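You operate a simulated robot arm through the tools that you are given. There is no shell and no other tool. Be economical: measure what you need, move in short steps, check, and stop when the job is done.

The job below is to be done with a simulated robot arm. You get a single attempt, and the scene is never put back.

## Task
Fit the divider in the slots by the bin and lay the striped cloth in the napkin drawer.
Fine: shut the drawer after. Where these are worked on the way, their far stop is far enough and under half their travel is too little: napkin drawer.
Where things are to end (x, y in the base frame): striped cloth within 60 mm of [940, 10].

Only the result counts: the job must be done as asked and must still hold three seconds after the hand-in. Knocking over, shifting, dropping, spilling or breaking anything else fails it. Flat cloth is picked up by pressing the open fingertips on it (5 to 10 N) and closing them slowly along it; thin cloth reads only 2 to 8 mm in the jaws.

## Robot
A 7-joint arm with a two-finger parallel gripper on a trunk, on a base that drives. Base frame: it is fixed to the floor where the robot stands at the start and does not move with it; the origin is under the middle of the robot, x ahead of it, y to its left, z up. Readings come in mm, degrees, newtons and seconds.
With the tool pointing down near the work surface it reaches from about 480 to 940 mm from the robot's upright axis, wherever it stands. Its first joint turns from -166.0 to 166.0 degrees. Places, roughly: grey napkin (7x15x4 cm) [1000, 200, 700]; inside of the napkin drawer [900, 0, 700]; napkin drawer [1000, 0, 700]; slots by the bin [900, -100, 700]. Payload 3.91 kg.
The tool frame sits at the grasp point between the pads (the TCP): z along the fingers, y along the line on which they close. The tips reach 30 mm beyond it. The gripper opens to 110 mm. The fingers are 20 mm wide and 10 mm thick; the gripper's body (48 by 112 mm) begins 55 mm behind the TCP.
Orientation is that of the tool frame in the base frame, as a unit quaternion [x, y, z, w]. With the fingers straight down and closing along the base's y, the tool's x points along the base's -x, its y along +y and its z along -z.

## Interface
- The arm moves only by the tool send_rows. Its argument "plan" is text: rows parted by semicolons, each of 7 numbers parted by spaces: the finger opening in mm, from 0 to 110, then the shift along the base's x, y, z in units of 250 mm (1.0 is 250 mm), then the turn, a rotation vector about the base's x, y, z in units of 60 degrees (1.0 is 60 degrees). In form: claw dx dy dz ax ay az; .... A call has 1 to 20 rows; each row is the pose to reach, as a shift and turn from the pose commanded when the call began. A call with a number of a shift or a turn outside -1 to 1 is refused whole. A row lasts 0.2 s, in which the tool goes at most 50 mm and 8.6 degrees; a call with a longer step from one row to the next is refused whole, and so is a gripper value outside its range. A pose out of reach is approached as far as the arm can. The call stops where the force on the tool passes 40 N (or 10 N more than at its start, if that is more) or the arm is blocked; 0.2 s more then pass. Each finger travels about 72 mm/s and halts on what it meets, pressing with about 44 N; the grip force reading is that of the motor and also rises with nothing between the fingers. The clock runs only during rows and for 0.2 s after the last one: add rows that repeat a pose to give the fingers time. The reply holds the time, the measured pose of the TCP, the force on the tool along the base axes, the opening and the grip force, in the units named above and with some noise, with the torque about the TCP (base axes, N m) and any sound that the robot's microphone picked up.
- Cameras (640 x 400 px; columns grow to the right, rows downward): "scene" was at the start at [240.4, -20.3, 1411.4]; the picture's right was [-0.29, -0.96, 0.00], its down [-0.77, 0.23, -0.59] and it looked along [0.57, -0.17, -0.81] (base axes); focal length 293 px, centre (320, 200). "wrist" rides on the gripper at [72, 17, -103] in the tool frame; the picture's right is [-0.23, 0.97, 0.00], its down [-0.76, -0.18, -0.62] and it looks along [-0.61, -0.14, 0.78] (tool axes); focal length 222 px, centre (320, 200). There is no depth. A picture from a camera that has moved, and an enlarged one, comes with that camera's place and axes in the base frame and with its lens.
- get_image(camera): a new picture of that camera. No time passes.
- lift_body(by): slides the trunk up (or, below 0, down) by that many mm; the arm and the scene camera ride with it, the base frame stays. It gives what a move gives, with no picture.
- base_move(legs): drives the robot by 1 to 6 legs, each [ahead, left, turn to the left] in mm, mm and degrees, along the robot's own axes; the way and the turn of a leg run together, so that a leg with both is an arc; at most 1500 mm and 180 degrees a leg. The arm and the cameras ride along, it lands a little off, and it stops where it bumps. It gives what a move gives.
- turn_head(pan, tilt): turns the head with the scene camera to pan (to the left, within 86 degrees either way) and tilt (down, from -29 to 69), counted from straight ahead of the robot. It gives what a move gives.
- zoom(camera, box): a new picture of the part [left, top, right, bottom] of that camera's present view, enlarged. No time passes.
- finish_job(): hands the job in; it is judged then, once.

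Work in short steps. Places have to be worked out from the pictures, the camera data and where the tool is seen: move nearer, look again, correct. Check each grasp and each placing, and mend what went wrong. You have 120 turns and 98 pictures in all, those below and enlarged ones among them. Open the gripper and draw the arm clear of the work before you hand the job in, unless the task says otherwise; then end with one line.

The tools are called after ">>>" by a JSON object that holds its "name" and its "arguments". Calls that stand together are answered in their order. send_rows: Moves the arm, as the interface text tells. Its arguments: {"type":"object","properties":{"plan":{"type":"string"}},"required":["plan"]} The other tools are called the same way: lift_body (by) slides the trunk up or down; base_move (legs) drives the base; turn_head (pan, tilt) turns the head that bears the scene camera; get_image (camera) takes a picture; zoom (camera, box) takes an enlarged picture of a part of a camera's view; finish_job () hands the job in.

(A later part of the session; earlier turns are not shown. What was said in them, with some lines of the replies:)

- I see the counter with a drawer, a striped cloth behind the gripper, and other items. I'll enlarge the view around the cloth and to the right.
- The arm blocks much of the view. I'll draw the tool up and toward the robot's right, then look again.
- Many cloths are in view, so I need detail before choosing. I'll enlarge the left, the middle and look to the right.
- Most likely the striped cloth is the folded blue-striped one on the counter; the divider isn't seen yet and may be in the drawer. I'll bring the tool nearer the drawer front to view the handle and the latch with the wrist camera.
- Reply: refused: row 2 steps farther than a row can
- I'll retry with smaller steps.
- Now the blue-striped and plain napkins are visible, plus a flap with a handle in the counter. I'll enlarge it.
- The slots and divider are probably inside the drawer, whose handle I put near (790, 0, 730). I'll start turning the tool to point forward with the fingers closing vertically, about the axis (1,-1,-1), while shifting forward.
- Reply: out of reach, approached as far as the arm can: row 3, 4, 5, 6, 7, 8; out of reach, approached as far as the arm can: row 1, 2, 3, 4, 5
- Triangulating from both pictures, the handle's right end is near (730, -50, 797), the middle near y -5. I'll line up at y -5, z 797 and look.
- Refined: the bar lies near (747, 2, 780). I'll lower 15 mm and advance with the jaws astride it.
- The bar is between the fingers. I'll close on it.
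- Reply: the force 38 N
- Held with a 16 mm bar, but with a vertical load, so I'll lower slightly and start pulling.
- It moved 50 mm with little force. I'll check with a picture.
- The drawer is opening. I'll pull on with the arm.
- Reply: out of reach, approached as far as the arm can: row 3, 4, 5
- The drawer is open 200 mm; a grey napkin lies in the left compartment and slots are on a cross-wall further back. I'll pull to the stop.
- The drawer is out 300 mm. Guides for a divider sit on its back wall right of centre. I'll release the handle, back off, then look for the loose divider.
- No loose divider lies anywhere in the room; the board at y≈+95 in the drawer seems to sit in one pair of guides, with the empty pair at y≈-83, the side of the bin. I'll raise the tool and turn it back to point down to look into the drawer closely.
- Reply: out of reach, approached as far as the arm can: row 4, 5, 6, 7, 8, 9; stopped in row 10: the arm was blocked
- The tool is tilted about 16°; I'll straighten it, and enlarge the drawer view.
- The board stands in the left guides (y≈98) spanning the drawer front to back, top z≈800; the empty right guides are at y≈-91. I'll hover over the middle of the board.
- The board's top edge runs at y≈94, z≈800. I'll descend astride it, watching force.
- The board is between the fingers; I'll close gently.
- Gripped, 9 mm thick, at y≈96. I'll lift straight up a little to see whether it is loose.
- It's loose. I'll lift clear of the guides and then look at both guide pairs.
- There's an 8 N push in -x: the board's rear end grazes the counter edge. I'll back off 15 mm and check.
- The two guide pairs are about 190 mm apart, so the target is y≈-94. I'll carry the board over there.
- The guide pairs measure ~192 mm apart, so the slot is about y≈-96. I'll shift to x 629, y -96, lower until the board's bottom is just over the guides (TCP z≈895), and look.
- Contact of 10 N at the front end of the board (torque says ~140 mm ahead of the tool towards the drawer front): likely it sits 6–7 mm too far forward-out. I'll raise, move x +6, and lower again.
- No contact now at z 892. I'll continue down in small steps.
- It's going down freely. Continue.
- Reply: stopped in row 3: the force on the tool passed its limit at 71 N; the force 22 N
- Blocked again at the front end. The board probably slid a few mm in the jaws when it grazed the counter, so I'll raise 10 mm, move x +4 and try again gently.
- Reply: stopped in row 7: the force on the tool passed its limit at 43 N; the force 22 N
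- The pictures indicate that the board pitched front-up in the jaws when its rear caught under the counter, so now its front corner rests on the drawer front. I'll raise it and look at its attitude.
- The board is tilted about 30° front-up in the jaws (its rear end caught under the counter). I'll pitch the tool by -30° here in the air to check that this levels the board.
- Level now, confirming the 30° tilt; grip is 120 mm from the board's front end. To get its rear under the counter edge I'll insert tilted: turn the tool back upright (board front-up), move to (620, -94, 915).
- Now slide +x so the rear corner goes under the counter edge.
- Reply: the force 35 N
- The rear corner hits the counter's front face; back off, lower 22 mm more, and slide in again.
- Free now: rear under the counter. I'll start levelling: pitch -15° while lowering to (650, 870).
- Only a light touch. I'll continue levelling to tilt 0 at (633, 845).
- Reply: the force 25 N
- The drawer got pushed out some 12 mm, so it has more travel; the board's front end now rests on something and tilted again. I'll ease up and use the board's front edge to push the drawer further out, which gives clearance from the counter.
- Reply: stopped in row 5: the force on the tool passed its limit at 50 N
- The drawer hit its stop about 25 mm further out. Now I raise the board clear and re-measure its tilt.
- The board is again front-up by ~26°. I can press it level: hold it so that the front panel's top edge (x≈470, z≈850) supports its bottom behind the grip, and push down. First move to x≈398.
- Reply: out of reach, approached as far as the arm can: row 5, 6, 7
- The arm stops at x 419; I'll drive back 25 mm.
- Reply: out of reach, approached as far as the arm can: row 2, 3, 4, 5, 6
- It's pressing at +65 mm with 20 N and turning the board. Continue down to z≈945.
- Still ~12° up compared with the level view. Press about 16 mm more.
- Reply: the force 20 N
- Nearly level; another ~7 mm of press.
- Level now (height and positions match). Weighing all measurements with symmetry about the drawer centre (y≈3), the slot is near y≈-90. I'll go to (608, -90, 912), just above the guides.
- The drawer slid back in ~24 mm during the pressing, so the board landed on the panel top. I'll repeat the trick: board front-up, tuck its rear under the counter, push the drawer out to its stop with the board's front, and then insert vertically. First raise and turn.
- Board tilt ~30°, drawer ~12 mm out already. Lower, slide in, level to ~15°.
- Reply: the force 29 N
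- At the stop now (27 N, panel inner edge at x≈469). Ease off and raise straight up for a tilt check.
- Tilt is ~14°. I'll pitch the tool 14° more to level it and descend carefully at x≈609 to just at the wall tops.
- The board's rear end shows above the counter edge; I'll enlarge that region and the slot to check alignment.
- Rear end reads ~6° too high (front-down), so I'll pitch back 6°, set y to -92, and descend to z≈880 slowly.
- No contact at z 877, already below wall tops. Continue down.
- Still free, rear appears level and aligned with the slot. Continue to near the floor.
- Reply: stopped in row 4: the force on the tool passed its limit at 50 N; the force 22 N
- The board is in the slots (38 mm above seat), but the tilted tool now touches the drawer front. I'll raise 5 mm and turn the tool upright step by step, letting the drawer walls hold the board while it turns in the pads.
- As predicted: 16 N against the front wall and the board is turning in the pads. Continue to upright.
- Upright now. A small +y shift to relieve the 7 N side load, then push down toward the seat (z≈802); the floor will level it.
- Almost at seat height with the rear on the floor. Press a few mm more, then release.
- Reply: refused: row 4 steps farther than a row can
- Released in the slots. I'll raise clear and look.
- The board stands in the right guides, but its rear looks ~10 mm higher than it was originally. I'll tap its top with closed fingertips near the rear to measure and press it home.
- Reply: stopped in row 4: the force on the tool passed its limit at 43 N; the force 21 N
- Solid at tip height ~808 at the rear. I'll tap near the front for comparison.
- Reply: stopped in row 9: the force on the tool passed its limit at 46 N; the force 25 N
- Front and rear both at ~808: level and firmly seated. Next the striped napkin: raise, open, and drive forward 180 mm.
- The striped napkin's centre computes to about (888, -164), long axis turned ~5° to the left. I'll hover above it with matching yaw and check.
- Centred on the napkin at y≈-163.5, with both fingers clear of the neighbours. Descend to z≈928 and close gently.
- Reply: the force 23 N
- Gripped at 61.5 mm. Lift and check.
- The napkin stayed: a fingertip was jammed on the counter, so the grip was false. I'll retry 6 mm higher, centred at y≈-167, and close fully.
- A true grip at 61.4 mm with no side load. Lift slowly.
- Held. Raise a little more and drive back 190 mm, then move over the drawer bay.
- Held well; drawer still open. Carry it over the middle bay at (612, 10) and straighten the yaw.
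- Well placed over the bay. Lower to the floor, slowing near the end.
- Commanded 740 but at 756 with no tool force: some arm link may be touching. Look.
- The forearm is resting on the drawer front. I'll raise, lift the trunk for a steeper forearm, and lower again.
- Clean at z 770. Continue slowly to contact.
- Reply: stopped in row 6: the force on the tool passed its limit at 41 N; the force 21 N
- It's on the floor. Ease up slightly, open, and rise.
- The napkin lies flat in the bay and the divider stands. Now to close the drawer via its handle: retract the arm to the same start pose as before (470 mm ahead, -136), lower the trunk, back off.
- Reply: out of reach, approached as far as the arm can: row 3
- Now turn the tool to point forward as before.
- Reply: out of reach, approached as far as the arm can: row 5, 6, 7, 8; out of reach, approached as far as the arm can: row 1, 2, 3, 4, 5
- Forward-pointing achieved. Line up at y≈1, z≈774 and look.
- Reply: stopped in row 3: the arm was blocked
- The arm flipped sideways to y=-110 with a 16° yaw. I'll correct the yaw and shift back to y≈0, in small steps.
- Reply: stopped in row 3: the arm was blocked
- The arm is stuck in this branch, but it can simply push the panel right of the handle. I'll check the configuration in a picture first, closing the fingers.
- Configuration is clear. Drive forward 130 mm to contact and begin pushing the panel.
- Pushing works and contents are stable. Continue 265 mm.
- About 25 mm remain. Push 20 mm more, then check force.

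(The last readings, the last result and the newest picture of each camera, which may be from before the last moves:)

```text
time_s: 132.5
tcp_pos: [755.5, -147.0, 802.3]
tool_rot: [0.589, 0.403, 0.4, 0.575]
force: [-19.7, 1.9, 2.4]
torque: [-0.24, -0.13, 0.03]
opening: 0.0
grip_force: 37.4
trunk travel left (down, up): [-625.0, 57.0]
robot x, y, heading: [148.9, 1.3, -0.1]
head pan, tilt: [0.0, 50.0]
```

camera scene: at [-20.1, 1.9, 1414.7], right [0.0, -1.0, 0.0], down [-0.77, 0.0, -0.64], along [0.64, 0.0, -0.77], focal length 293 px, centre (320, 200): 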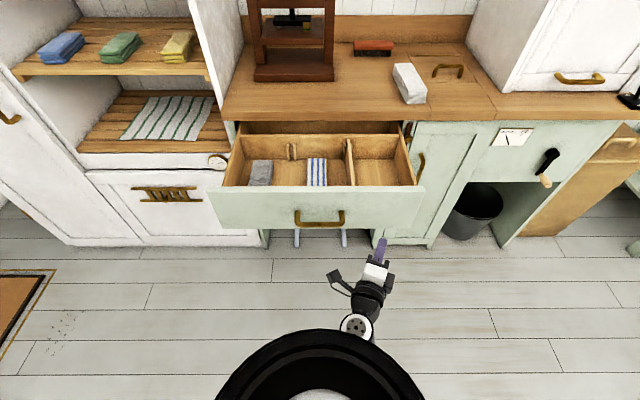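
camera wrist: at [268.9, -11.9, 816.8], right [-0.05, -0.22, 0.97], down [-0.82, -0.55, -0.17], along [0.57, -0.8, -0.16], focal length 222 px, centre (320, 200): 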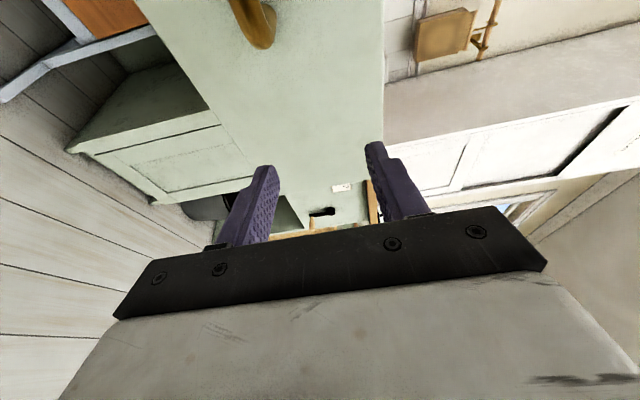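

20 N: the drawer has reached its closed stop. Back away and verify.

>>> {"name": "base_move", "arguments": {"legs": [[-200, 0, 0]]}}

>>> {"name": "get_image", "arguments": {"camera": "scene"}}

```text
time_s: 134.0
tcp_pos: [561.4, -145.1, 800.9]
tool_rot: [0.588, 0.404, 0.402, 0.574]
force: [-2.0, -1.1, 0.1]
torque: [0.0, -0.02, -0.01]
opening: 0.0
grip_force: 38.1
trunk travel left (down, up): [-625.0, 57.0]
robot x, y, heading: [-46.7, 2.2, -0.0]
head pan, tilt: [0.0, 50.0]
```

```text
2 pictures are left
camera scene: at [203.9, 1.9, 1415.4], right [0.0, -1.0, 0.0], down [-0.77, 0.0, -0.64], along [0.64, 0.0, -0.77], focal length 293 px, centre (320, 200)
```

scene: 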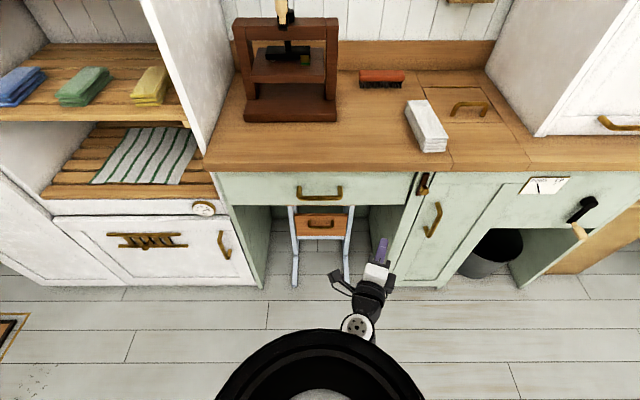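

The drawer is shut, the other items are undisturbed. Open the gripper, back away a little more, then hand in.

>>> {"name": "send_rows", "arguments": {"plan": "30 0 0 0 0 0 0; 60 0 0 0 0 0 0; 90 0 0 0 0 0 0; 90 0 0 0 0 0 0"}}

>>> {"name": "base_move", "arguments": {"legs": [[-100, 0, 0]]}}

>>> {"name": "finish_job", "arguments": {}}

```text
time_s: 135.0
tcp_pos: [561.2, -146.2, 801.8]
tool_rot: [0.588, 0.404, 0.401, 0.575]
force: [0.2, 1.0, 0.3]
torque: [0.0, 0.01, -0.03]
opening: 90.1
grip_force: 0.0
trunk travel left (down, up): [-625.0, 57.0]
robot x, y, heading: [-44.6, -2.5, -0.1]
head pan, tilt: [0.0, 50.0]
```

```text
time_s: 136.2
tcp_pos: [463.4, -146.3, 801.5]
tool_rot: [0.587, 0.405, 0.402, 0.574]
force: [-0.1, 0.7, -0.3]
torque: [0.0, -0.02, -0.01]
opening: 90.1
grip_force: 0.0
trunk travel left (down, up): [-625.0, 57.0]
robot x, y, heading: [-145.1, 1.4, 0.1]
head pan, tilt: [0.0, 50.0]
```

```text
The job is handed in.
```

The divider is seated in the right-hand slots, on the bin side; I found no loose divider, so I used the board from the drawer's left slots. The blue-striped cloth lies flat in the bay beside it, by my estimate at about (934, 11), and the drawer is shut.
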